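You operate a simulated robot arm through the tools that you are given. There is no shell and no other tool. Be economical: measure what you need, move in short steps, check, and stop when the job is done.

Carry out the task below with a simulated two-armed robot. There is one attempt and no reset: what you move stays moved.

Task
Wipe both marks off the trolley top with the yellow pad.
Fine: the pads are in the drawer; put it back and shut the drawer. What is to be rubbed or washed off counts as gone when no trace of it is left.
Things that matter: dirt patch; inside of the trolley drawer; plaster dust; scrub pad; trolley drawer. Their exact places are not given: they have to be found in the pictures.

Only the result counts: the job must be done as asked and must still hold three seconds after the hand-in. Knocking over, shifting, dropping, spilling or breaking anything else fails it.

Robot
Two 7-joint arms with two-finger parallel grippers on one trunk, on a base that drives. Base frame: it is fixed to the floor where the robot stands at the start and does not move with it; the origin is under the middle of the robot, x ahead of it, y to its left, z up. Lengths are in cm, angles in rad, forces in N, time in s.
The left shoulder is at the start at [7, 13.3, 115.1], the right one opposite. With the tool pointing down near the work surface each hand reaches from about 10 to 62 cm from the robot's upright axis, wherever it stands, measured 20 degrees to its own side. Places, roughly: dirt patch [90, 0, 90]; inside of the trolley drawer [70, 20, 70]; plaster dust [70, 10, 90]; trolley drawer [70, 20, 70]. Payload 1.57 kg a hand.
The TCP of each hand is the grasp point between the finger pads, 3 cm short of the fingertips. In the tool frame z runs along the fingers and y along their closing line. Largest opening 8 cm; finger width 1.7, thickness 1.2; the body of the gripper, 4 by 8.2 cm, starts 8 cm behind the TCP.
Orientation is told as [roll, pitch, yaw] about the base's x, y, z axes, in that order, counted from this pose: with the fingers straight down and closing along the base's y, the tool's x points along the base's -x, its y along +y and its z along -z.

Tools
- The arms move only by the tool play_rows. It takes "left_plan", "right_plan" or both (then of equal length, played together; a hand with none holds still); each is a list of rows, each a list of 3 entries, a list of its own where there are three numbers: the shift along the tool's x, y, z in units of 25 mm (1.0 is 25 mm), then the turn, a rotation vector about the tool's x, y, z in units of 4 degrees (1.0 is 4 degrees), then the opening in per cent of the stroke, from 0 (shut) to 100 (fully open). In form: [[[tx, ty, tz], [rx, ry, rz], grip], ...]. A call has 1 to 10 rows; each row shifts and turns the commanded pose from where the row before left it, along the tool's axes as they then stand. A call with a number of a shift or a turn outside -1 to 1 is refused whole. Each row takes 0.2 s and may step no farther than 5 cm and 0.15 rad from the row before; otherwise, or with a gripper value out of range, the whole call is refused. A pose out of reach is approached as far as the arm can. The call stops where the force on the tool passes 40 N (or 10 N more than at its start, if that is more) or the arm is blocked; 0.2 s more then pass. The fingers move at their own pace (about 15.3 cm/s each) and stop on an object; they squeeze with about 21 N. The grip force told is the motor's: it shows also when the fingers shut on nothing. Time passes only in rows, and 0.2 s behind the last, so rows that do not move let the fingers close. The reply holds the time, the measured pose of the TCP, the force on the tool along the base axes, the opening and the grip force, in the units named above and with some noise, with the torque about the TCP (base axes, N m) and any sound that the robot's microphone picked up, and new pictures: "pictures" is both (left out), scene, wrist or none (wrist: the cameras of the hands that moved).
- Cameras (640 x 400 px; columns grow to the right, rows downward): "scene" is now at [11.98, -2.31, 137.03]; the picture's right is [-0.27, -0.96, 0.00], its down [-0.71, 0.20, -0.68] and it looks along [0.65, -0.18, -0.74] (base axes); focal length 288 px, centre (320, 200). "left" rides on the left gripper at [7.2, 0.7, -12.2] in its tool frame; the picture's right is [-0.09, 1.00, 0.00], its down [-0.84, -0.08, -0.54] and it looks along [-0.54, -0.05, 0.84] (tool axes); focal length 238 px, centre (320, 200). "right" rides on the right gripper at [7.2, -0.7, -12.2] in its tool frame; the picture's right is [0.09, 1.00, 0.00], its down [-0.84, 0.08, -0.54] and it looks along [-0.54, 0.05, 0.84] (tool axes); focal length 238 px, centre (320, 200).
- lift_body(by): slides the trunk up (or, below 0, down) by that many cm; the arms and the scene camera ride with it, the base frame stays. It gives what a move gives, with no picture.
- drive_base(legs): drives the robot by 1 to 6 legs, each [ahead, left, turn to the left] in cm, cm and rad, along the robot's own axes; the way and the turn of a leg run together, so that a leg with both is an arc; at most 150 cm and 3.142 rad a leg. The arms and the cameras ride along, it lands a little off, and it stops where it bumps. It gives what a move gives, and a new picture of the scene camera.
- head_to(pan, tilt): turns the head with the scene camera to pan (to the left, within 1.501 rad either way) and tilt (down, from -0.506 to 1.204), counted from straight ahead of the robot. It gives what a move gives, and a new picture of the scene camera.
- probe_pixels(camera, pixels): for up to 12 pixels [column, row] of the newest picture of that camera ("zoom" is the newest enlarged one), the place [x, y, z] in the base frame of the surface seen there, good to about 0.2 cm, but the place of the scene camera against the robot may be out by one fixed shift of up to 1.2 cm in any direction. No time passes.
- enlarge(camera, box): a new picture of the part [left, top, right, bottom] of that camera's present view, enlarged. No time passes.
- sign_off(): hands the job in; it is judged then, once.

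Keep the steps short. Do not move on a guess: measure, check each grasp and each placing, and mend mistakes. In all there are 80 turns and 260 pictures (those below and enlarged ones count). Leave the grippers open and the arms clear of the work at the hand-in unless told otherwise, and finish with a single line.

The tools are called after ">>>" by a JSON object that holds its "op" and its "data". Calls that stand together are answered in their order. play_rows: Moves the arms, as the interface text tells. Its arguments: {"type":"object","properties":{"left_plan":{"type":"array"},"right_plan":{"type":"array"},"pictures":{"type":"string","enum":["both","scene","wrist","none"]}},"required":[]} The other tools are called the same way: lift_body (by) slides the trunk up or down; drive_base (legs) drives the base; head_to (pan, tilt) turns the head that bears the scene camera; probe_pixels (camera, pixels) gives the place of the surface under pixels of a picture; enlarge (camera, box) takes an enlarged picture of a part of a camera's view; sign_off () hands the job in.

At the start:

```text
t: 0.0
left_tool_pos: [46.01, 10.94, 115.31]
left_orientation: [0.001, 0.0, -0.002]
left_force: [0.1, 0.7, -0.7]
left_moment: [0.02, 0.01, 0.0]
left_width: 8.0
left_grip_force: 0.1
right_tool_pos: [46.01, -28.05, 110.6]
right_orientation: [0.0, 0.0, -0.001]
right_force: [-0.5, 0.1, 0.2]
right_moment: [-0.01, 0.01, -0.01]
right_width: 8.02
right_grip_force: 0.0
trunk travel left (down, up): [-72.5, 21.5]
robot x, y, heading: [0.22, -0.15, 0.0]
head pan, tilt: [-0.271, 0.829]
```

scene: 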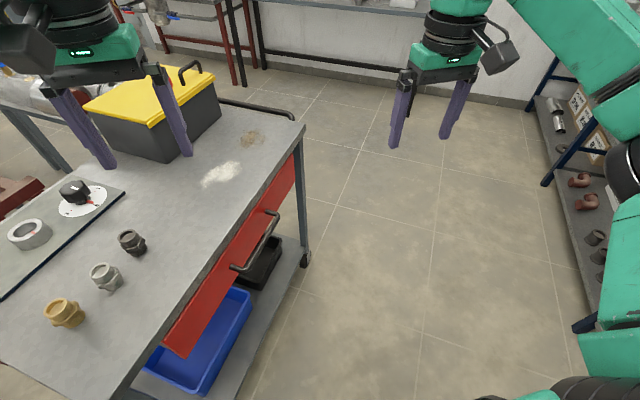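
right: 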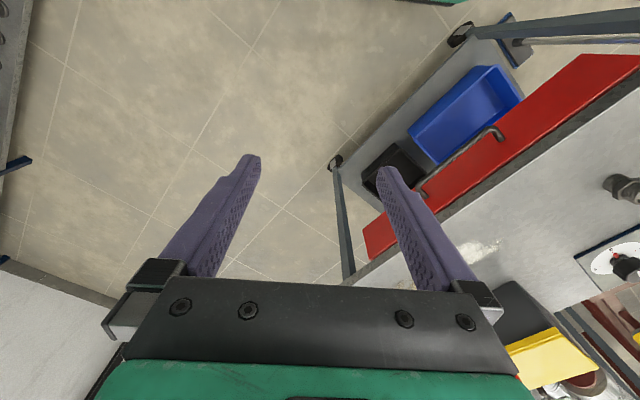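
left: 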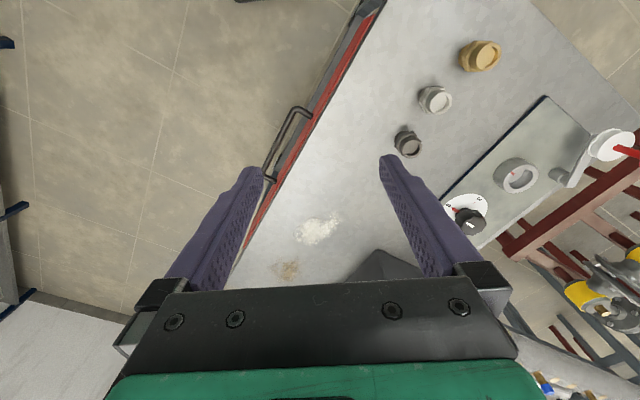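

I see the trolley on the left with a red drawer, its handle near (262,243), white dust at (222,173) and a brown patch at (252,138). I'll measure these places first.

>>> {"op": "probe_pixels", "data": {"camera": "scene", "pixels": [[222, 173], [252, 138], [236, 267], [276, 212], [262, 243], [300, 125], [120, 390], [185, 355], [293, 160], [270, 290], [200, 370], [165, 155]]}}

>>> {"op": "enlarge", "data": {"camera": "scene", "box": [100, 80, 340, 400]}}

```text
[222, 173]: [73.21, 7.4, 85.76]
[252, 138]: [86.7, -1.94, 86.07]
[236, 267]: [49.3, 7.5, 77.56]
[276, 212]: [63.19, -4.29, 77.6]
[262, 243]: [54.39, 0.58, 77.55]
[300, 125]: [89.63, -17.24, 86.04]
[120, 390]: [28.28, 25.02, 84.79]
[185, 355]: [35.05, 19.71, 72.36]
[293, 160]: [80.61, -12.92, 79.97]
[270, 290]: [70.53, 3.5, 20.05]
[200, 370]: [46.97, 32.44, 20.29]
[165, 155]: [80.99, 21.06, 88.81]
```

```text
1.25 times, centred on (220, 240) of scene
```

zoom: 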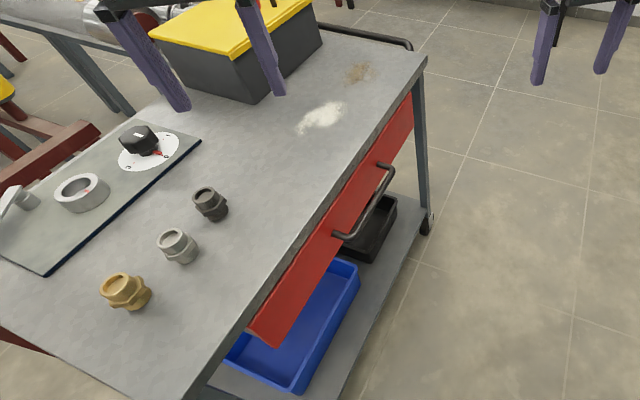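

The front edge of the trolley runs along about (0.82,-0.57). The drawer therefore pulls toward (-0.57,-0.82). I want to stand in front of it, but first I'm checking that the shelf on the right is clear, plus the toolbox height and extra handle points.

>>> {"op": "probe_pixels", "data": {"camera": "scene", "pixels": [[545, 180], [580, 330], [540, 100], [210, 75], [205, 135], [255, 258], [272, 228], [240, 240], [282, 190], [130, 240], [115, 100], [310, 258]]}}

```text
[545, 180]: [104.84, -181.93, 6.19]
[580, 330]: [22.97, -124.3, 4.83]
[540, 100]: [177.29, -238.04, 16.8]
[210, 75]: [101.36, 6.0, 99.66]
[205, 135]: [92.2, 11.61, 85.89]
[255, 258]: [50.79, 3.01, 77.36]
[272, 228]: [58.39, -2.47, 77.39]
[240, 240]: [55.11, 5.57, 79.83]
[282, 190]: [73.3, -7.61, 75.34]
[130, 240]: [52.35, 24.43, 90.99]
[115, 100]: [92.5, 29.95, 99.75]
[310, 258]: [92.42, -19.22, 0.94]
```

The way is clear. I'll drive to stand in front of the drawer and face it.

>>> {"op": "drive_base", "data": {"legs": [[0, -36, 0], [24, 0, 0], [0, 0, 0.955]]}}

>>> {"op": "head_to", "data": {"pan": 0, "tilt": 0.9}}

```text
t: 6.1
left_tool_pos: [42.08, 8.4, 115.32]
left_orientation: [0.001, 0.0, 0.954]
left_force: [0.2, 0.2, 0.3]
left_moment: [-0.01, -0.03, 0.05]
left_width: 8.0
left_grip_force: 0.1
right_tool_pos: [73.92, -14.34, 110.47]
right_orientation: [-0.001, 0.0, 0.952]
right_force: [-0.1, 0.7, -0.5]
right_moment: [0.01, -0.02, 0.02]
right_width: 8.0
right_grip_force: 0.0
trunk travel left (down, up): [-72.5, 21.5]
robot x, y, heading: [24.5, -35.59, 0.951]
head pan, tilt: [-0.271, 0.829]
```

scene: 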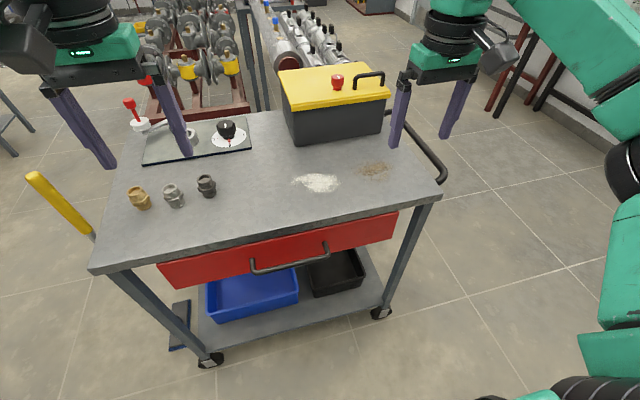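

```text
t: 6.9
left_tool_pos: [42.04, 8.38, 115.31]
left_orientation: [0.0, 0.0, 0.954]
left_force: [-0.1, 0.5, 0.4]
left_moment: [-0.04, 0.01, -0.01]
left_width: 7.97
left_grip_force: 0.0
right_tool_pos: [73.84, -14.37, 110.51]
right_orientation: [0.0, -0.001, 0.952]
right_force: [1.3, -0.2, 0.0]
right_moment: [-0.03, 0.0, -0.01]
right_width: 7.97
right_grip_force: 0.0
trunk travel left (down, up): [-72.5, 21.5]
robot x, y, heading: [24.07, -35.77, 0.956]
head pan, tilt: [0.0, 0.901]
```

scene: 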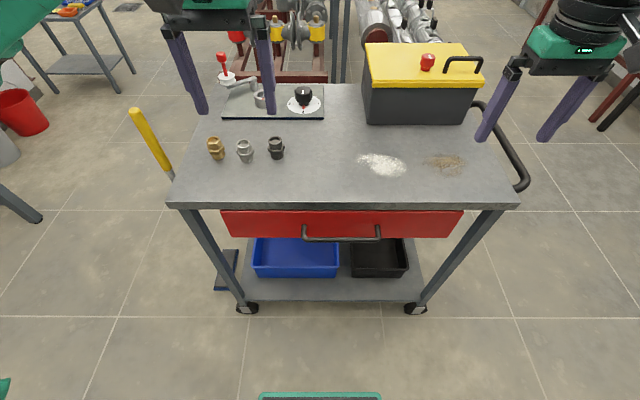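

Now I'm facing the trolley squarely. I'll re-measure the front edge, handle and marks from here.

>>> {"op": "probe_pixels", "data": {"camera": "scene", "pixels": [[190, 205], [500, 203], [322, 239], [341, 239], [360, 238], [304, 230], [380, 230], [240, 225], [450, 222], [383, 165], [446, 163], [420, 124]]}}

>>> {"op": "enlarge", "data": {"camera": "scene", "box": [280, 130, 520, 280]}}

```text
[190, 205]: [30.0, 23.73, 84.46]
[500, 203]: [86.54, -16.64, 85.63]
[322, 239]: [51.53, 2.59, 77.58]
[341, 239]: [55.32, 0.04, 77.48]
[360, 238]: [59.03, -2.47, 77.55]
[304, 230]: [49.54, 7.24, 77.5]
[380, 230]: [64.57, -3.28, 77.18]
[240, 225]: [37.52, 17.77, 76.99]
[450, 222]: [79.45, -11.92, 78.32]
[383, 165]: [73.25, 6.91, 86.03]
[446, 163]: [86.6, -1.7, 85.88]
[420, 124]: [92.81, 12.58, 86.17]
```

```text
2.67 times, centred on (400, 205) of scene
```

zoom: 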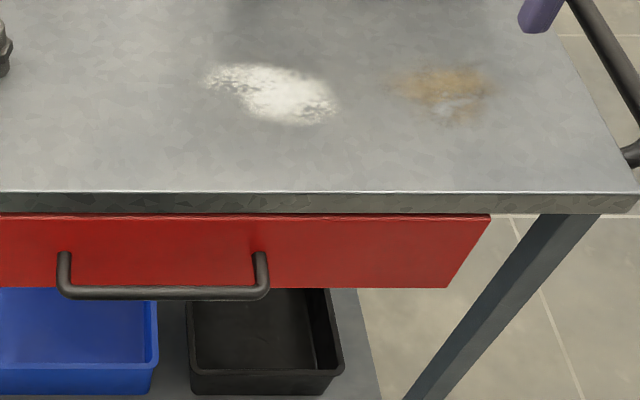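

Handle bar: height about 77.5, centre about (56,-1). I'll use the right hand with its fingers down, so I first turn it about 90° so the closing line crosses the bar.

>>> {"op": "play_rows", "data": {"right_plan": [[[0, 0, 0], [0, 0, 1], 100], [[0, 0, 0], [0, 0, 1], 100], [[0, 0, 0], [0, 0, 1], 100], [[0, 0, 0], [0, 0, 1], 100], [[0, 0, 0], [0, 0, 1], 100], [[0, 0, 0], [0, 0, 1], 100], [[0, 0, 0], [0, 0, 1], 100], [[0, 0, 0], [0, 0, 1], 100], [[0, 0, 0], [0, 0, 1], 100], [[0, 0, 0], [0, 0, 1], 100]], "pictures": "none"}}

>>> {"op": "play_rows", "data": {"right_plan": [[[0, 0, 0], [0, 0, 1], 100], [[0, 0, 0], [0, 0, 1], 100], [[0, 0, 0], [0, 0, 1], 100], [[0, 0, 0], [0, 0, 1], 100], [[0, 0, 0], [0, 0, 1], 100], [[0, 0, 0], [0, 0, 1], 100], [[0, 0, 0], [0, 0, 1], 100], [[0, 0, 0], [0, 0, 1], 100], [[0, 0, 0], [0, 0, 1], 100], [[0, 0, 0], [0, 0, 1], 100]], "pictures": "none"}}

>>> {"op": "play_rows", "data": {"right_plan": [[[0, 0, 0], [0, 0, 1], 100], [[0, 0, 0], [0, 0, 1], 100], [[0, 0, 0], [0, 0, 0.45], 100]], "pictures": "wrist"}}

```text
t: 9.1
left_tool_pos: [42.02, 8.25, 115.34]
left_orientation: [-0.001, 0.0, 0.955]
left_force: [0.2, -1.0, 0.2]
left_moment: [0.04, 0.01, 0.05]
left_width: 7.98
left_grip_force: 0.0
right_tool_pos: [73.92, -14.23, 110.43]
right_orientation: [0.001, 0.0, 0.255]
right_force: [-0.9, 0.0, -0.1]
right_moment: [-0.01, -0.03, -0.03]
right_width: 8.02
right_grip_force: 0.1
trunk travel left (down, up): [-72.5, 21.5]
robot x, y, heading: [24.38, -35.52, 0.951]
head pan, tilt: [0.0, 0.901]
```

```text
t: 11.3
left_tool_pos: [42.03, 8.38, 115.32]
left_orientation: [0.0, -0.001, 0.954]
left_force: [0.0, -0.1, 0.9]
left_moment: [-0.01, 0.01, 0.02]
left_width: 8.02
left_grip_force: 0.0
right_tool_pos: [73.92, -14.37, 110.6]
right_orientation: [0.0, 0.0, -0.444]
right_force: [0.1, 0.8, -0.4]
right_moment: [0.02, -0.01, 0.01]
right_width: 7.99
right_grip_force: 0.0
trunk travel left (down, up): [-72.5, 21.5]
robot x, y, heading: [24.36, -35.55, 0.953]
head pan, tilt: [0.0, 0.901]
```

```text
t: 12.1
left_tool_pos: [42.07, 8.38, 115.35]
left_orientation: [0.0, -0.001, 0.954]
left_force: [-0.6, 0.1, -0.7]
left_moment: [-0.04, -0.01, -0.01]
left_width: 8.02
left_grip_force: 0.2
right_tool_pos: [73.98, -14.37, 110.72]
right_orientation: [0.0, -0.001, -0.615]
right_force: [0.7, 0.2, -0.1]
right_moment: [0.01, 0.0, -0.03]
right_width: 8.02
right_grip_force: 0.0
trunk travel left (down, up): [-72.5, 21.5]
robot x, y, heading: [24.4, -35.75, 0.954]
head pan, tilt: [0.0, 0.901]
```

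right: 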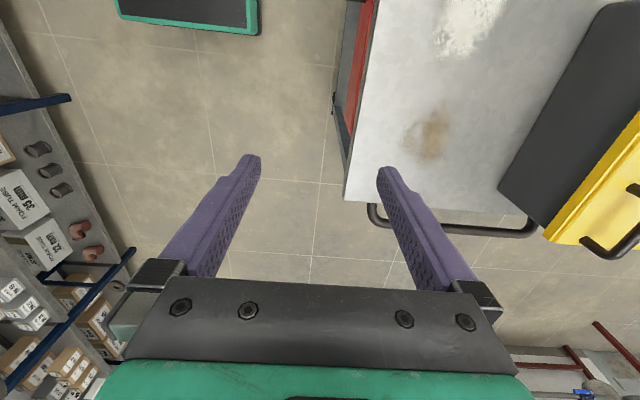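

The turn worked. Next I slide left along the trolley front (tool +x) to be above the handle, then look.

>>> {"op": "probe_pixels", "data": {"camera": "right", "pixels": [[428, 133], [470, 25], [348, 165], [360, 60]]}}

>>> {"op": "play_rows", "data": {"right_plan": [[[1, 0, 0], [0, 0, 0], 100], [[1, 0, 0], [0, 0, 0], 100], [[1, 0, 0], [0, 0, 0], 100], [[1, 0, 0], [0, 0, 0], 100], [[1, 0, 0], [0, 0, 0], 100], [[1, 0, 0], [0, 0, 0], 100], [[1, 0, 0], [0, 0, 0], 100], [[1, 0, 0], [0, 0, 0], 100], [[1, 0, 0], [0, 0, 0], 100]], "pictures": "both"}}

```text
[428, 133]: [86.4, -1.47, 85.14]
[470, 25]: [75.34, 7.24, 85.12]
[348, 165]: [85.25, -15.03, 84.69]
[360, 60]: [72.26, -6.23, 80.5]
```

```text
t: 14.1
left_tool_pos: [41.99, 8.33, 115.21]
left_orientation: [-0.001, 0.001, 0.955]
left_force: [0.1, -0.8, 0.0]
left_moment: [0.01, 0.01, -0.01]
left_width: 8.02
left_grip_force: 0.1
right_tool_pos: [55.25, -1.45, 110.46]
right_orientation: [0.0, -0.001, -0.614]
right_force: [-0.5, -0.4, 0.1]
right_moment: [0.01, 0.01, 0.0]
right_width: 7.98
right_grip_force: 0.0
trunk travel left (down, up): [-72.5, 21.5]
robot x, y, heading: [24.44, -35.73, 0.953]
head pan, tilt: [0.0, 0.901]
```

scene: 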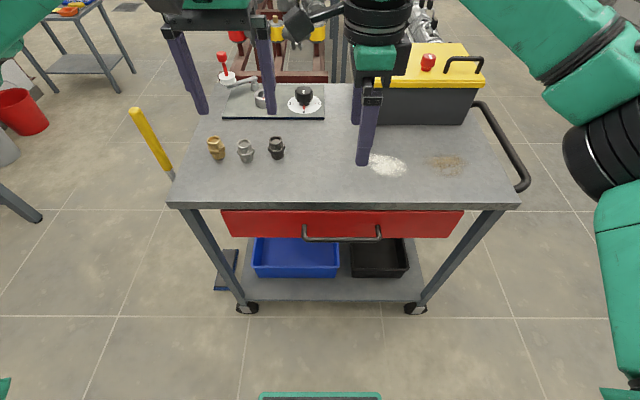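
right: 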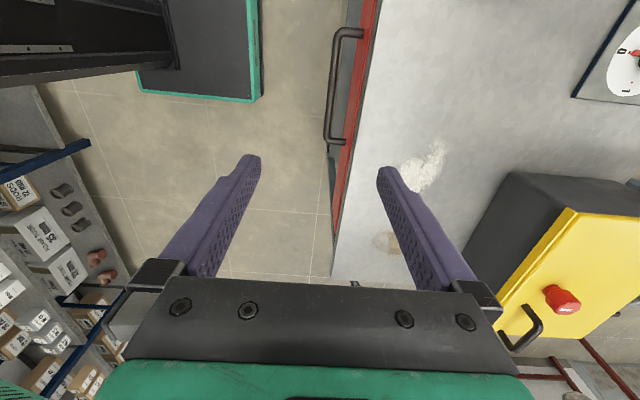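

>>> {"op": "probe_pixels", "data": {"camera": "right", "pixels": [[336, 60], [333, 85], [329, 115], [329, 138], [355, 33], [345, 145], [362, 80], [366, 120], [350, 200]]}}

>>> {"op": "enlarge", "data": {"camera": "right", "box": [270, 0, 430, 200]}}

```text
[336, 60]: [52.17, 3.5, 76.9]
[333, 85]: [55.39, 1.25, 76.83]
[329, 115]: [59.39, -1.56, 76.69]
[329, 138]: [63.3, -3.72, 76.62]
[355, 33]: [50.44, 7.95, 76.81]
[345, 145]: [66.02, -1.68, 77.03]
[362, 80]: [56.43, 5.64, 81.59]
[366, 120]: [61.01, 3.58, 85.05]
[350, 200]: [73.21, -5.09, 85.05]
```

```text
2.00 times, centred on (350, 100) of right
```

zoom: 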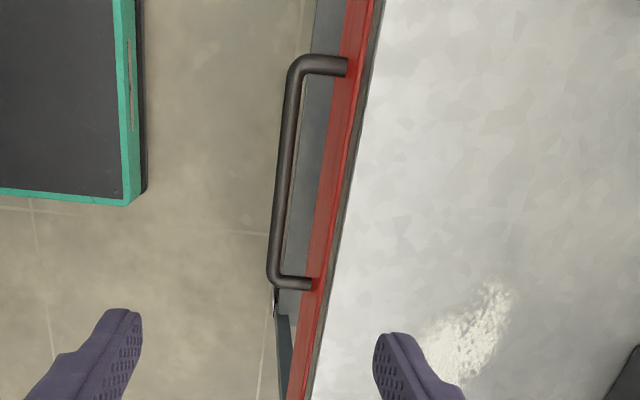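

From the wrist camera the bar centre is at d≈33.0 along the drawer normal and z≈76.3. The drawer face is at d≈37. I'll narrow the fingers to about 3 cm and descend part way to check.

>>> {"op": "play_rows", "data": {"right_plan": [[[0.18, 0.8, 0], [0, 0, 0], 37], [[0, 0, 1], [0, 0, 0], 37], [[0, 0, 1], [0, 0, 0], 37], [[0, 0, 1], [0, 0, 0], 37], [[0, 0, 1], [0, 0, 0], 37], [[0, 0, 1], [0, 0, 0], 37], [[0, 0, 1], [0, 0, 0], 37], [[0, 0, 1], [0, 0, 0], 37], [[0, 0, 1], [0, 0, 0], 37], [[0, 0, 1], [0, 0, 0], 37]], "pictures": "wrist"}}

```text
t: 16.3
left_tool_pos: [41.95, 8.33, 115.24]
left_orientation: [0.0, 0.003, 0.956]
left_force: [0.6, 0.2, -0.7]
left_moment: [0.0, 0.0, 0.0]
left_width: 7.98
left_grip_force: 0.1
right_tool_pos: [56.24, 0.47, 87.94]
right_orientation: [0.0, 0.001, -0.612]
right_force: [0.7, -0.4, -0.5]
right_moment: [-0.01, -0.03, -0.01]
right_width: 2.96
right_grip_force: 0.0
trunk travel left (down, up): [-72.5, 21.5]
robot x, y, heading: [24.58, -35.85, 0.95]
head pan, tilt: [0.0, 0.901]
```

right: 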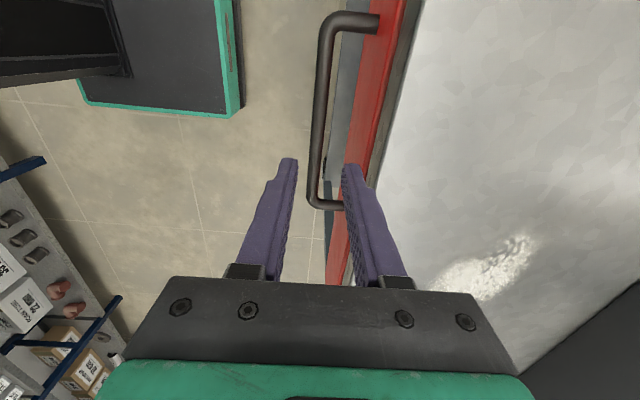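

The fingers straddle the bar in plan. I go down to z≈78.2 and close.

>>> {"op": "play_rows", "data": {"right_plan": [[[0, 0, 1], [0, 0, 0], 37], [[0, 0, 1], [0, 0, 0], 37], [[0, 0, 1], [0, 0, 0], 37], [[0, 0, 0.9], [0, 0, 0], 37], [[0, 0, 0], [0, 0, 0], 0], [[0, 0, 0], [0, 0, 0], 0], [[0, 0, 0], [0, 0, 0], 0]], "pictures": "both"}}

```text
t: 17.9
left_tool_pos: [41.92, 8.16, 115.35]
left_orientation: [0.001, 0.0, 0.957]
left_force: [0.5, 0.3, 0.1]
left_moment: [0.02, 0.02, -0.01]
left_width: 8.0
left_grip_force: 0.0
right_tool_pos: [56.27, 0.46, 78.2]
right_orientation: [0.001, 0.001, -0.613]
right_force: [-2.3, -3.9, -1.7]
right_moment: [-0.15, 0.07, -0.03]
right_width: 1.36
right_grip_force: 30.1
trunk travel left (down, up): [-72.5, 21.5]
robot x, y, heading: [24.4, -35.55, 0.958]
head pan, tilt: [0.0, 0.901]
```

scene: 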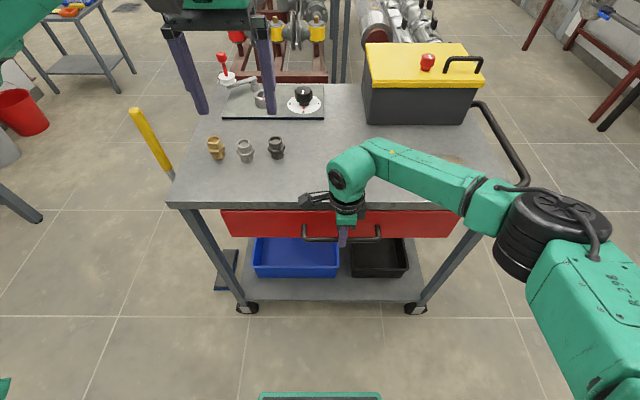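
right: 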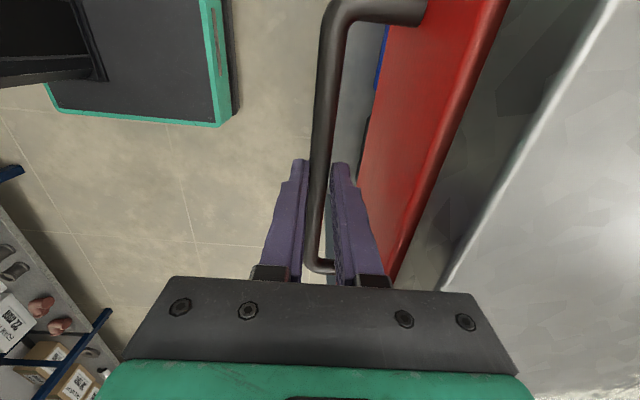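

The bar is gripped (1.36 cm). I pull straight out gently by 4 cm to test.

>>> {"op": "play_rows", "data": {"right_plan": [[[0, -0.4, 0], [0, 0, 0], 0], [[0, -0.4, 0], [0, 0, 0], 0], [[0, -0.4, 0], [0, 0, 0], 0], [[0, -0.4, 0], [0, 0, 0], 0]], "pictures": "scene"}}

```text
t: 18.9
left_tool_pos: [42.05, 8.32, 115.31]
left_orientation: [0.001, 0.003, 0.954]
left_force: [-0.6, 0.5, 0.3]
left_moment: [0.0, -0.01, 0.03]
left_width: 8.0
left_grip_force: 0.1
right_tool_pos: [53.92, -2.58, 78.21]
right_orientation: [0.0, 0.0, -0.614]
right_force: [-1.7, 2.9, -7.3]
right_moment: [0.5, 0.53, 0.05]
right_width: 1.36
right_grip_force: 30.2
trunk travel left (down, up): [-72.5, 21.5]
robot x, y, heading: [24.47, -35.65, 0.948]
head pan, tilt: [0.0, 0.901]
```

scene: 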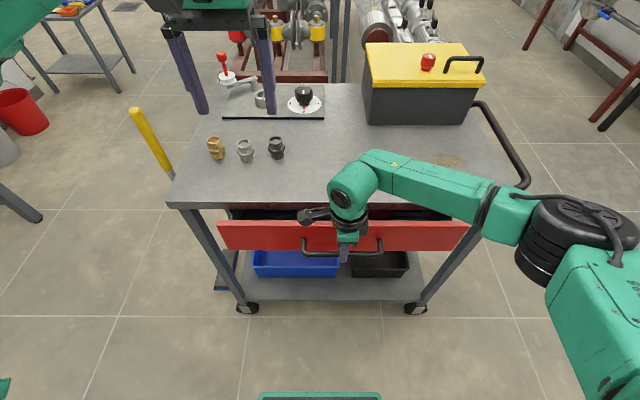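

The drawer slides and the trolley stays put. I pull about 16 cm more.

>>> {"op": "play_rows", "data": {"right_plan": [[[0, -0.65, 0], [0, 0, 0], 0], [[0, -0.65, 0], [0, 0, 0], 0], [[0, -0.65, 0], [0, 0, 0], 0], [[0, -0.65, 0], [0, 0, 0], 0], [[0, -0.65, 0], [0, 0, 0], 0], [[0, -0.65, 0], [0, 0, 0], 0], [[0, -0.65, 0], [0, 0, 0], 0], [[0, -0.65, 0], [0, 0, 0], 0], [[0, -0.65, 0], [0, 0, 0], 0], [[0, -0.65, 0], [0, 0, 0], 0]], "pictures": "scene"}}

```text
t: 21.1
left_tool_pos: [41.93, 8.57, 115.12]
left_orientation: [-0.002, 0.002, 0.954]
left_force: [-0.1, 0.5, 0.7]
left_moment: [0.02, 0.0, -0.03]
left_width: 7.99
left_grip_force: 0.2
right_tool_pos: [44.59, -15.91, 78.35]
right_orientation: [-0.002, -0.002, -0.612]
right_force: [-9.1, 5.7, -20.7]
right_moment: [0.29, 0.33, 0.02]
right_width: 1.4
right_grip_force: 30.3
trunk travel left (down, up): [-72.5, 21.5]
robot x, y, heading: [24.24, -35.4, 0.955]
head pan, tilt: [0.0, 0.901]
```

scene: 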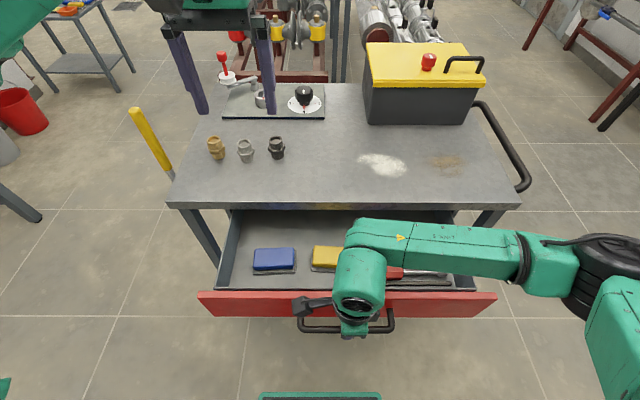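

The drawer is open and I see a blue pad, a yellow pad and a screwdriver. I release the handle and rise.

>>> {"op": "play_rows", "data": {"right_plan": [[[0, 0, 0], [0, 0, 0], 37], [[0, 0, 0], [0, 0, 0], 37], [[0, 0, -1], [0, 0, 0], 37], [[0, 0, -1], [0, 0, 0], 37], [[0, 0, -1], [0, 0, 0], 37], [[0, 0, -1], [0, 0, 0], 37], [[0, 0, -1], [0, 0, 0], 37], [[0, 0, -1], [0, 0, 0], 37], [[-1, 0, -1], [0, 0, 0], 60], [[-1, 0, -1], [0, 0, 0], 60]], "pictures": "both"}}

```text
t: 23.3
left_tool_pos: [42.0, 8.17, 115.38]
left_orientation: [0.001, 0.001, 0.955]
left_force: [-0.2, -0.4, 1.1]
left_moment: [-0.01, -0.03, 0.03]
left_width: 8.01
left_grip_force: 0.2
right_tool_pos: [48.93, -18.92, 98.42]
right_orientation: [0.001, 0.0, -0.611]
right_force: [-0.3, 1.1, 0.2]
right_moment: [0.02, -0.04, 0.0]
right_width: 4.79
right_grip_force: 0.1
trunk travel left (down, up): [-72.5, 21.5]
robot x, y, heading: [24.53, -35.77, 0.951]
head pan, tilt: [0.0, 0.901]
```

scene: 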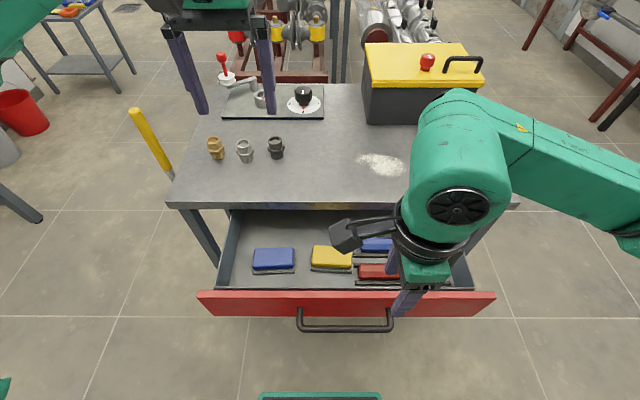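
right: 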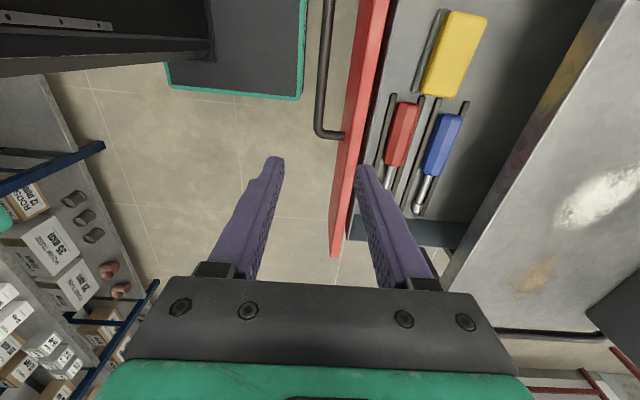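

The yellow pad is at (455,55) in the wrist view, and dark strips lie beside it. I look closer and measure.

>>> {"op": "enlarge", "data": {"camera": "right", "box": [340, 0, 540, 125]}}

>>> {"op": "enlarge", "data": {"camera": "scene", "box": [230, 210, 440, 320]}}

>>> {"op": "probe_pixels", "data": {"camera": "right", "pixels": [[455, 55], [452, 14], [484, 17], [428, 92], [462, 95], [420, 75], [480, 150], [500, 60], [430, 40], [440, 12], [460, 120], [372, 80]]}}

```text
3.20 times, centred on (440, 62) of right
```

zoom: 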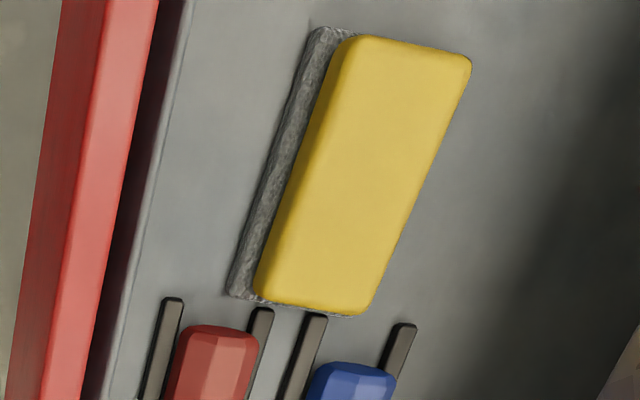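

```text
3.05 times, centred on (335, 265) of scene
```

zoom: 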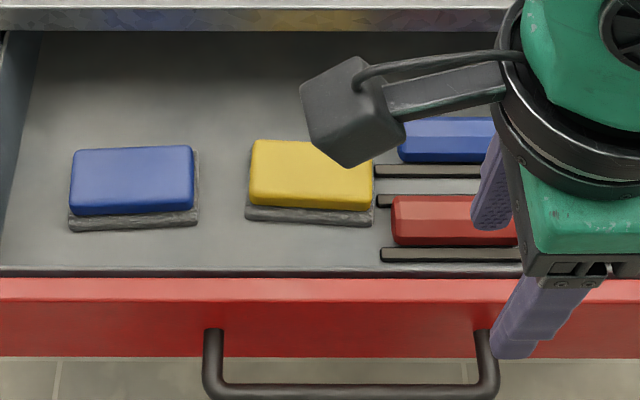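

```text
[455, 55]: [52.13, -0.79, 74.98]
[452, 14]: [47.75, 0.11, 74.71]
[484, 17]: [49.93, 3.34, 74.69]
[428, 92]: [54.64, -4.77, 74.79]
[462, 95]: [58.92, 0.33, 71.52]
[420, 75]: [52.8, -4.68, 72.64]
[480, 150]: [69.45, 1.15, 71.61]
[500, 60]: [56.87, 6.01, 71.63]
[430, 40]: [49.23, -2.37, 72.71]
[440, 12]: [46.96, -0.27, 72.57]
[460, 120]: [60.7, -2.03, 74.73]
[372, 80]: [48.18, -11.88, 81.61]
```

The pad is a yellow body (z 72.7–75.0) on a grey scrub sole. It's long along the drawer, with its centre near s=43.1, d=29.5. I move above it with open fingers and descend part way.

>>> {"op": "play_rows", "data": {"right_plan": [[[0.45, 0.95, 0], [0, 0, 0], 100], [[0.45, 0.95, 0], [0, 0, 0], 100], [[0.45, 0.95, 0], [0, 0, 0], 100], [[0.45, 0.95, 0], [0, 0, 0], 100], [[0.45, 0.95, 0], [0, 0, 0], 100], [[0.45, 0.95, 0], [0, 0, 0], 100], [[0.42, 0.99, 0], [0, 0, 0], 100], [[0, 0, 1], [0, 0, 0], 100], [[0, 0, 1], [0, 0, 0], 100], [[0, 0, 1], [0, 0, 0], 100]], "pictures": "both"}}

```text
t: 25.5
left_tool_pos: [42.07, 8.4, 115.44]
left_orientation: [0.001, 0.001, 0.955]
left_force: [-0.4, 0.6, 0.5]
left_moment: [-0.02, 0.02, -0.01]
left_width: 8.01
left_grip_force: 0.0
right_tool_pos: [51.98, -0.65, 90.74]
right_orientation: [0.001, -0.002, -0.616]
right_force: [-0.1, -0.2, 0.5]
right_moment: [0.0, -0.01, 0.02]
right_width: 8.02
right_grip_force: 0.1
trunk travel left (down, up): [-72.5, 21.5]
robot x, y, heading: [24.25, -35.1, 0.952]
head pan, tilt: [0.0, 0.901]
```

scene: 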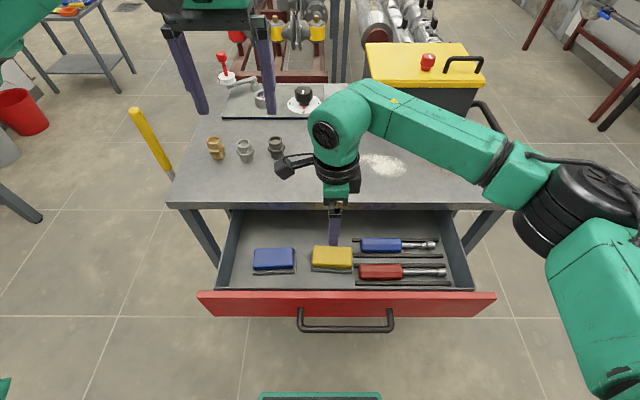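
right: 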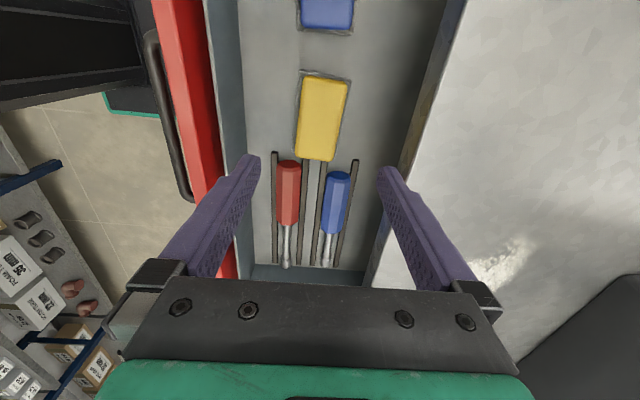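

>>> {"op": "probe_pixels", "data": {"camera": "right", "pixels": [[305, 82], [346, 85], [298, 155], [331, 158], [322, 120], [297, 130], [340, 130]]}}

```text
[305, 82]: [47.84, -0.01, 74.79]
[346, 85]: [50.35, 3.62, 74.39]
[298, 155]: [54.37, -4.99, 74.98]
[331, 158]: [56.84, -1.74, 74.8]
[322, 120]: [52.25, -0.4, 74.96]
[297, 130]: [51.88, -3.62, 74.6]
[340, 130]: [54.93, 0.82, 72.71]
```

TCP is centred over the pad within 0.4 cm. I descend to z≈76.1 and close.

>>> {"op": "play_rows", "data": {"right_plan": [[[-0.15, 0.04, 1], [0, 0, 0], 100], [[0, 0, 1], [0, 0, 0], 100], [[0, 0, 1], [0, 0, 0], 100], [[0, 0, 1], [0, 0, 0], 100], [[0, 0, 1], [0, 0, 0], 100], [[0, 0, 0.85], [0, 0, 0], 100], [[0, 0, 0], [0, 0, 0], 0], [[0, 0, 0], [0, 0, 0], 0], [[0, 0, 0], [0, 0, 0], 0]], "pictures": "both"}}

```text
t: 27.5
left_tool_pos: [41.91, 8.22, 115.36]
left_orientation: [0.001, -0.001, 0.955]
left_force: [0.1, -0.4, 0.5]
left_moment: [-0.01, 0.02, 0.0]
left_width: 7.99
left_grip_force: 0.0
right_tool_pos: [52.51, -0.86, 76.31]
right_orientation: [0.0, 0.0, -0.613]
right_force: [0.5, -0.7, 0.1]
right_moment: [0.0, 0.0, -0.01]
right_width: 5.01
right_grip_force: 21.0
trunk travel left (down, up): [-72.5, 21.5]
robot x, y, heading: [24.42, -35.75, 0.954]
head pan, tilt: [0.0, 0.901]
```

scene: 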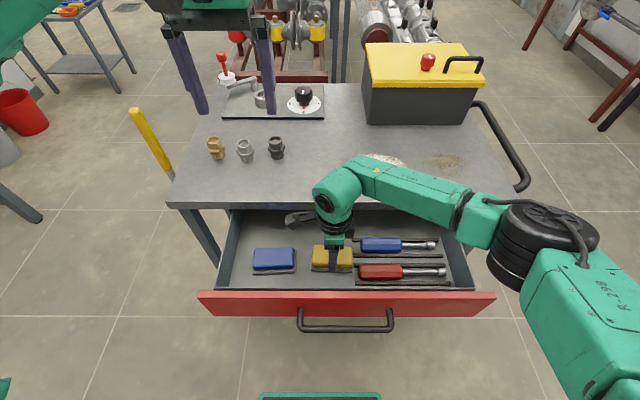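
right: 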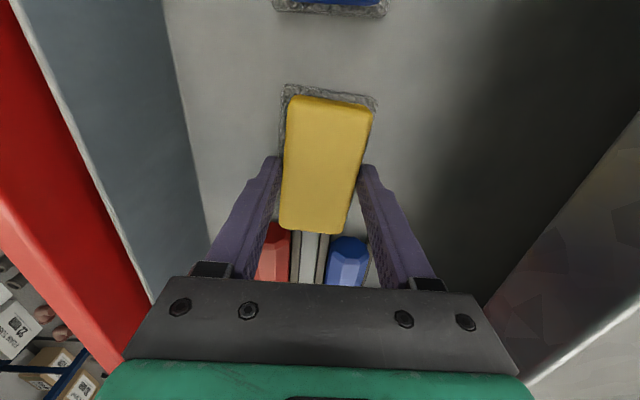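

Pad gripped (5.0 cm, 21 N). I lift straight up to z≈96.

>>> {"op": "play_rows", "data": {"right_plan": [[[0, 0, -0.5], [0, 0, 0], 0], [[0, 0, -1], [0, 0, 0], 0], [[0, 0, -1], [0, 0, 0], 0], [[0, 0, -1], [0, 0, 0], 0], [[0, 0, -1], [0, 0, 0], 0], [[0, 0, -1], [0, 0, 0], 0], [[0, 0, -1], [0, 0, 0], 0], [[0, 0, -1], [0, 0, 0], 0], [[0, 0, -1], [0, 0, 0], 0]], "pictures": "both"}}

```text
t: 29.5
left_tool_pos: [41.86, 8.41, 115.29]
left_orientation: [0.0, 0.0, 0.955]
left_force: [-0.7, -0.4, -0.5]
left_moment: [0.01, 0.03, 0.01]
left_width: 8.0
left_grip_force: 0.1
right_tool_pos: [52.44, -0.92, 97.43]
right_orientation: [-0.001, 0.001, -0.611]
right_force: [-0.2, 1.0, -0.1]
right_moment: [0.02, -0.04, 0.01]
right_width: 5.02
right_grip_force: 21.0
trunk travel left (down, up): [-72.5, 21.5]
robot x, y, heading: [24.16, -35.1, 0.954]
head pan, tilt: [0.0, 0.901]
```

scene: 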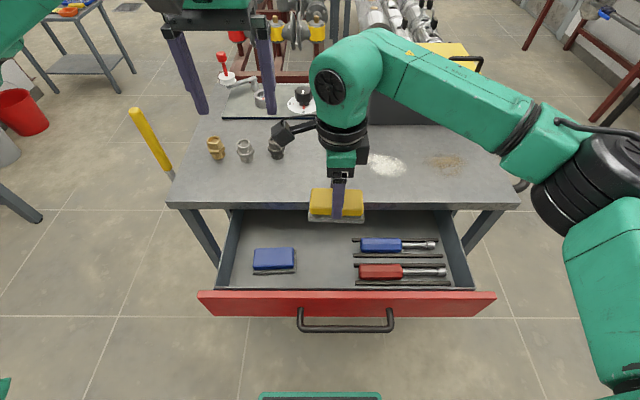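
right: 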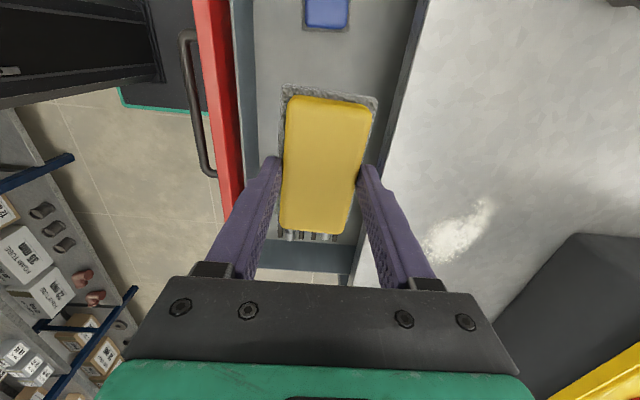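

Pad held firmly. Before driving closer, I measure where the base's front (green edge) is relative to the drawer handle.

>>> {"op": "probe_pixels", "data": {"camera": "right", "pixels": [[160, 109], [165, 60], [150, 60], [145, 10], [120, 60], [205, 150], [460, 230], [430, 250], [490, 205]]}}

>>> {"op": "probe_pixels", "data": {"camera": "scene", "pixels": [[320, 394], [345, 328], [360, 165], [405, 170], [375, 155], [390, 175], [430, 162], [464, 163], [445, 155], [447, 173]]}}

>>> {"op": "enlarge", "data": {"camera": "scene", "box": [340, 130, 500, 210]}}

```text
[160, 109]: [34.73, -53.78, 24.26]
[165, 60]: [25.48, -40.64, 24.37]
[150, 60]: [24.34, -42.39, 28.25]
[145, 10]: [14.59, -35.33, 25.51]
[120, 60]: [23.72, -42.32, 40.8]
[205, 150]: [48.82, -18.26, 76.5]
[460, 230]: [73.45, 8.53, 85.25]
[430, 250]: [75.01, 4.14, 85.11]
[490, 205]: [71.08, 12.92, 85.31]
```

```text
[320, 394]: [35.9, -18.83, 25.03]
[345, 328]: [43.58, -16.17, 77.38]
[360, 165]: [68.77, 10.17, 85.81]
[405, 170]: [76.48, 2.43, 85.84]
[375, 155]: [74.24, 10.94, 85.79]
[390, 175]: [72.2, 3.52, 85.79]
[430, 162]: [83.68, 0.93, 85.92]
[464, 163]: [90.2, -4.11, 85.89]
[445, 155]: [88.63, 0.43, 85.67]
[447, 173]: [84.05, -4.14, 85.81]
```

```text
4.00 times, centred on (420, 170) of scene
```

zoom: 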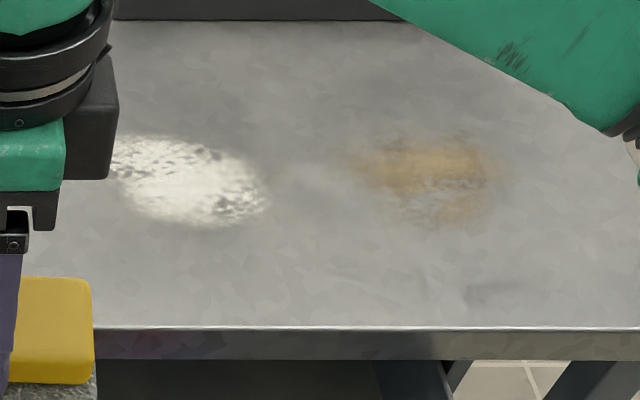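

Plenty of room. I drive 12 cm ahead and 12 cm to the right with the pad held high (sole at z≈92.6).

>>> {"op": "drive_base", "data": {"legs": [[12, -12, 0]]}}

```text
t: 31.0
left_tool_pos: [58.49, 10.93, 115.33]
left_orientation: [-0.001, -0.001, 0.951]
left_force: [0.2, 0.5, -0.6]
left_moment: [0.0, 0.0, -0.01]
left_width: 8.03
left_grip_force: 0.1
right_tool_pos: [69.01, 1.61, 97.47]
right_orientation: [0.002, -0.002, -0.615]
right_force: [0.5, 0.6, -0.8]
right_moment: [0.0, 0.02, -0.01]
right_width: 4.96
right_grip_force: 21.0
trunk travel left (down, up): [-72.5, 21.5]
robot x, y, heading: [41.39, -32.82, 0.951]
head pan, tilt: [0.0, 0.901]
```

scene: 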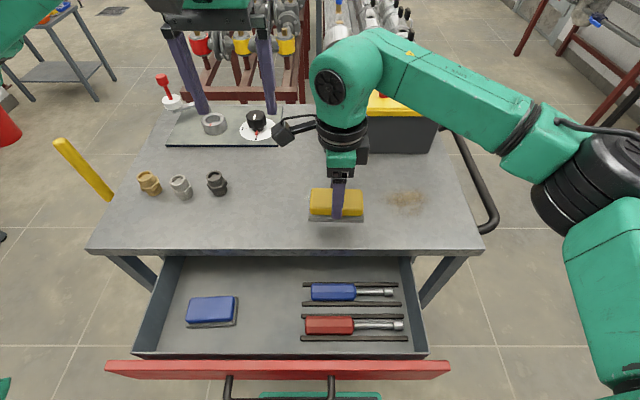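

TCP is at s=55.4, d=41.1. I move 6.9 cm inward above the dust and lower to just above contact.

>>> {"op": "play_rows", "data": {"right_plan": [[[0, 0.92, 0], [0, 0, 0], 0], [[0, 0.92, 0], [0, 0, 0], 0], [[0, 0.92, 0], [0, 0, 0], 0], [[0, 0, 1], [0, 0, 0], 0], [[0, 0, 1], [0, 0, 0], 0], [[0, 0, 0.8], [0, 0, 0], 0], [[0, 0, 0.12], [0, 0, 0], 0], [[0, 0, 0.12], [0, 0, 0], 0]], "pictures": "both"}}

```text
t: 32.8
left_tool_pos: [58.7, 10.92, 115.37]
left_orientation: [0.0, 0.0, 0.95]
left_force: [0.4, 0.7, 1.3]
left_moment: [-0.02, 0.0, 0.01]
left_width: 8.0
left_grip_force: 0.1
right_tool_pos: [73.17, 7.21, 89.82]
right_orientation: [0.002, 0.003, -0.615]
right_force: [-0.6, 0.1, 5.1]
right_moment: [-0.17, -0.07, -0.06]
right_width: 4.96
right_grip_force: 20.7
trunk travel left (down, up): [-72.5, 21.5]
robot x, y, heading: [40.87, -32.82, 0.948]
head pan, tilt: [0.0, 0.901]
```

scene: 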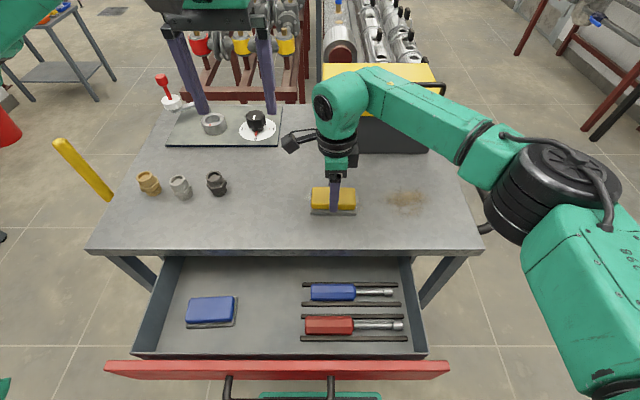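
right: 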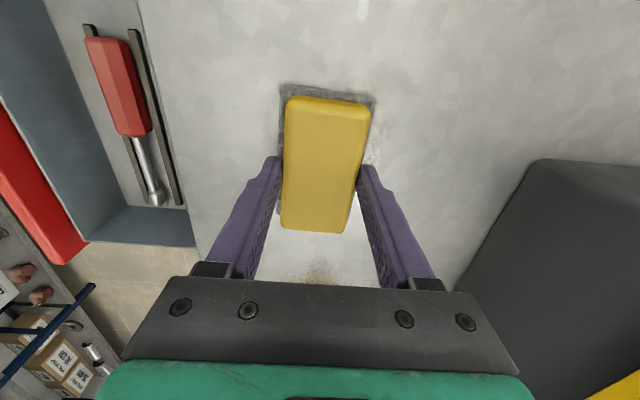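

Light contact (5 N). I press a bit more and rub along the dust.

>>> {"op": "play_rows", "data": {"right_plan": [[[0, 0, 0.12], [0, 0, 0], 0], [[0.8, 0, 0], [0, 0, 0], 0], [[0.8, 0, 0], [0, 0, 0], 0], [[0.6, 0, 0], [0, 0, 0], 0], [[-0.9, 0, 0], [0, 0, 0], 0], [[-0.9, 0, 0], [0, 0, 0], 0], [[-0.9, 0, 0], [0, 0, 0], 0], [[-0.9, 0, 0], [0, 0, 0], 0], [[-0.9, 0, 0], [0, 0, 0], 0], [[0, -0.8, 0], [0, 0, 0], 0]], "pictures": "both"}}

```text
t: 35.0
left_tool_pos: [58.7, 10.8, 115.37]
left_orientation: [-0.002, 0.0, 0.951]
left_force: [0.0, -0.9, -0.5]
left_moment: [0.03, 0.01, -0.04]
left_width: 8.01
left_grip_force: 0.0
right_tool_pos: [76.93, 2.44, 89.84]
right_orientation: [0.01, 0.002, -0.619]
right_force: [9.0, 11.1, 29.7]
right_moment: [0.52, -0.23, -0.01]
right_width: 4.93
right_grip_force: 20.7
trunk travel left (down, up): [-72.5, 21.5]
robot x, y, heading: [41.22, -32.74, 0.95]
head pan, tilt: [0.0, 0.901]
```

scene: 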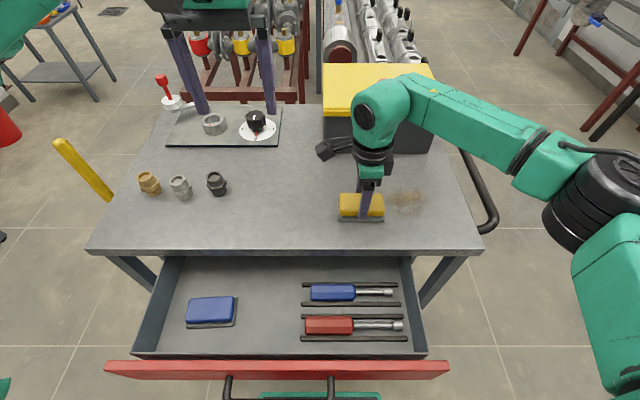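
right: 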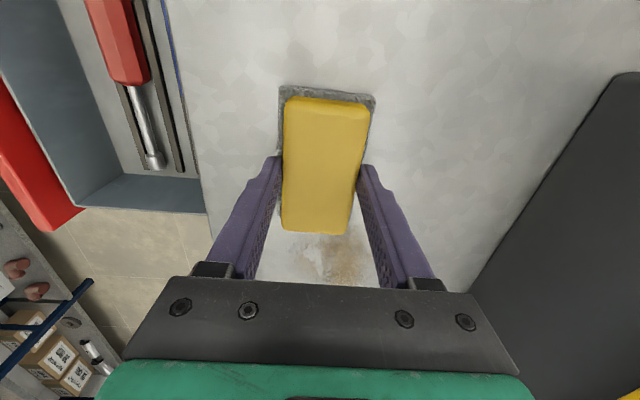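

Force rose to 30 N, so I ease off slightly and stroke back along the nearer strip.

>>> {"op": "play_rows", "data": {"right_plan": [[[0, 0, -0.06], [0, 0, 0], 0], [[0.9, 0, 0], [0, 0, 0], 0], [[0.9, 0, 0], [0, 0, 0], 0], [[0.9, 0, 0], [0, 0, 0], 0], [[0.9, 0, 0], [0, 0, 0], 0], [[0.9, 0, 0], [0, 0, 0], 0], [[0, 0.8, 0], [0, 0, 0], 0], [[0, 0.8, 0], [0, 0, 0], 0]], "pictures": "wrist"}}

>>> {"op": "play_rows", "data": {"right_plan": [[[-0.9, 0, 0], [0, 0, 0], 0], [[-0.9, 0, 0], [0, 0, 0], 0], [[-0.9, 0, 0], [0, 0, 0], 0], [[-0.9, 0, 0], [0, 0, 0], 0], [[-0.9, 0, 0], [0, 0, 0], 0], [[-0.9, 0, 0], [0, 0, 0], 0], [[-0.9, 0, 0], [0, 0, 0], 0], [[-0.9, 0, 0], [0, 0, 0], 0], [[-0.9, 0, 0], [0, 0, 0], 0], [[-0.9, 0, 0], [0, 0, 0], 0]], "pictures": "both"}}

```text
t: 36.8
left_tool_pos: [58.52, 10.8, 115.39]
left_orientation: [0.001, -0.003, 0.952]
left_force: [0.1, 0.5, 0.1]
left_moment: [-0.01, 0.01, -0.01]
left_width: 7.98
left_grip_force: 0.1
right_tool_pos: [69.63, 11.96, 89.7]
right_orientation: [-0.001, 0.0, -0.617]
right_force: [-2.7, -2.5, 7.0]
right_moment: [-0.09, 0.34, 0.08]
right_width: 4.95
right_grip_force: 20.9
trunk travel left (down, up): [-72.5, 21.5]
robot x, y, heading: [40.7, -32.96, 0.952]
head pan, tilt: [0.0, 0.901]
```

right: 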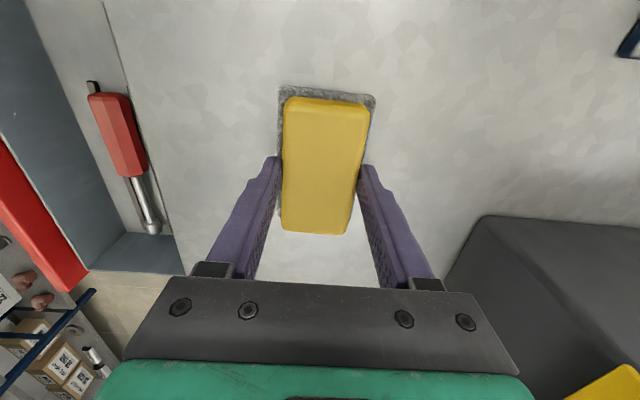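

```text
t: 39.0
left_tool_pos: [58.73, 10.92, 115.32]
left_orientation: [-0.001, 0.001, 0.951]
left_force: [-1.2, 0.3, -0.3]
left_moment: [0.04, -0.02, -0.02]
left_width: 8.01
left_grip_force: 0.0
right_tool_pos: [88.23, -0.86, 89.71]
right_orientation: [-0.002, 0.0, -0.615]
right_force: [-0.7, 0.8, 1.6]
right_moment: [-0.03, -0.07, -0.02]
right_width: 4.97
right_grip_force: 20.6
trunk travel left (down, up): [-72.5, 21.5]
robot x, y, heading: [41.32, -32.57, 0.947]
head pan, tilt: [0.0, 0.901]
```

scene: 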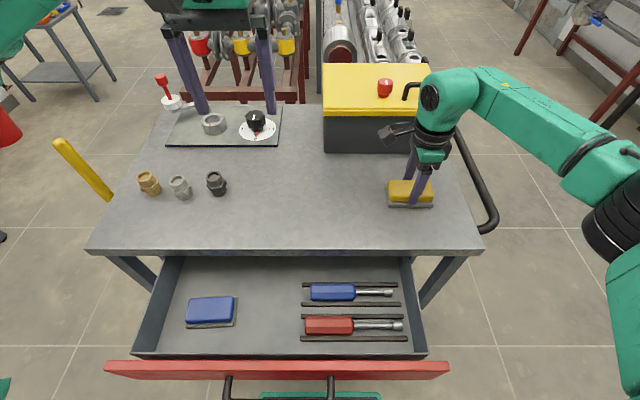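
right: 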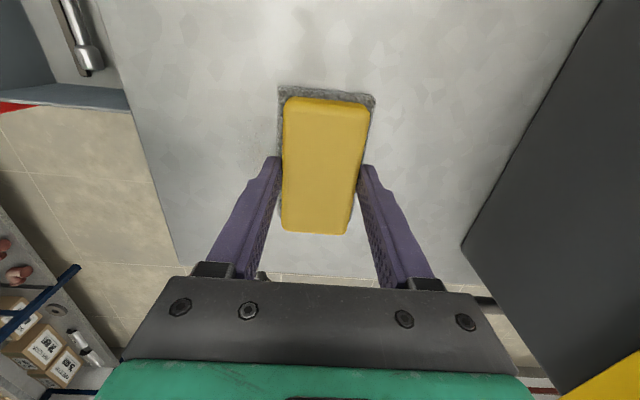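

Dust looks gone. Contact is now light (1.6 N), so I press slightly and rub the brown patch back and forth in strips.

>>> {"op": "play_rows", "data": {"right_plan": [[[0, 0, 0.06], [0, 0, 0], 0], [[-0.8, 0, 0], [0, 0, 0], 0], [[-0.8, 0, 0], [0, 0, 0], 0], [[0, -0.8, 0], [0, 0, 0], 0], [[0.9, 0, 0], [0, 0, 0], 0], [[0.9, 0, 0], [0, 0, 0], 0], [[0.9, 0, 0], [0, 0, 0], 0], [[0.9, 0, 0], [0, 0, 0], 0], [[0, -0.8, 0], [0, 0, 0], 0], [[0, -0.3, 0], [0, 0, 0], 0]], "pictures": "none"}}

>>> {"op": "play_rows", "data": {"right_plan": [[[-0.9, 0, 0], [0, 0, 0], 0], [[-0.9, 0, 0], [0, 0, 0], 0], [[-0.9, 0, 0], [0, 0, 0], 0], [[-0.9, 0, 0], [0, 0, 0], 0], [[0, 0.8, 0], [0, 0, 0], 0], [[0.9, 0, 0], [0, 0, 0], 0], [[0.9, 0, 0], [0, 0, 0], 0], [[0.9, 0, 0], [0, 0, 0], 0], [[0.9, 0, 0], [0, 0, 0], 0]], "pictures": "both"}}

```text
t: 41.2
left_tool_pos: [58.58, 11.03, 115.39]
left_orientation: [-0.003, -0.001, 0.952]
left_force: [-0.3, -0.1, 0.2]
left_moment: [0.03, -0.01, -0.01]
left_width: 8.0
left_grip_force: 0.1
right_tool_pos: [80.92, -1.67, 89.68]
right_orientation: [0.003, 0.002, -0.614]
right_force: [2.6, 9.3, 25.1]
right_moment: [0.57, -0.02, 0.03]
right_width: 4.93
right_grip_force: 21.1
trunk travel left (down, up): [-72.5, 21.5]
robot x, y, heading: [41.13, -32.84, 0.951]
head pan, tilt: [0.0, 0.901]
```

```text
t: 43.2
left_tool_pos: [58.71, 10.86, 115.3]
left_orientation: [-0.001, 0.0, 0.951]
left_force: [0.4, 0.4, 0.6]
left_moment: [-0.04, 0.0, -0.01]
left_width: 8.01
left_grip_force: 0.1
right_tool_pos: [82.51, -0.35, 89.55]
right_orientation: [0.0, 0.0, -0.615]
right_force: [2.1, -1.7, 7.4]
right_moment: [0.14, -0.14, -0.08]
right_width: 4.93
right_grip_force: 21.2
trunk travel left (down, up): [-72.5, 21.5]
robot x, y, heading: [40.82, -32.86, 0.949]
head pan, tilt: [0.0, 0.901]
```

scene: 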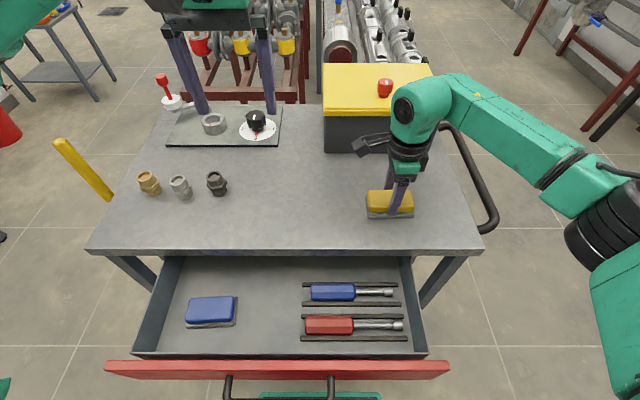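
right: 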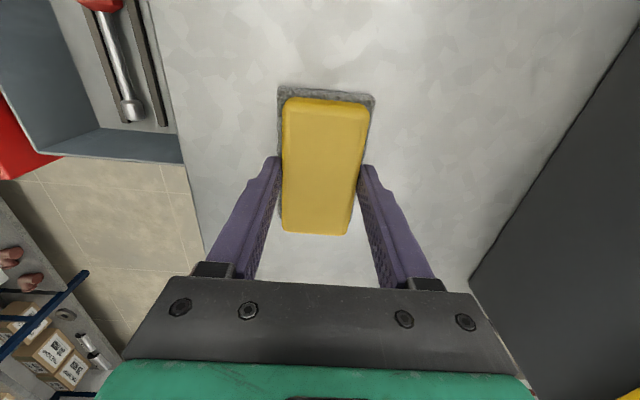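

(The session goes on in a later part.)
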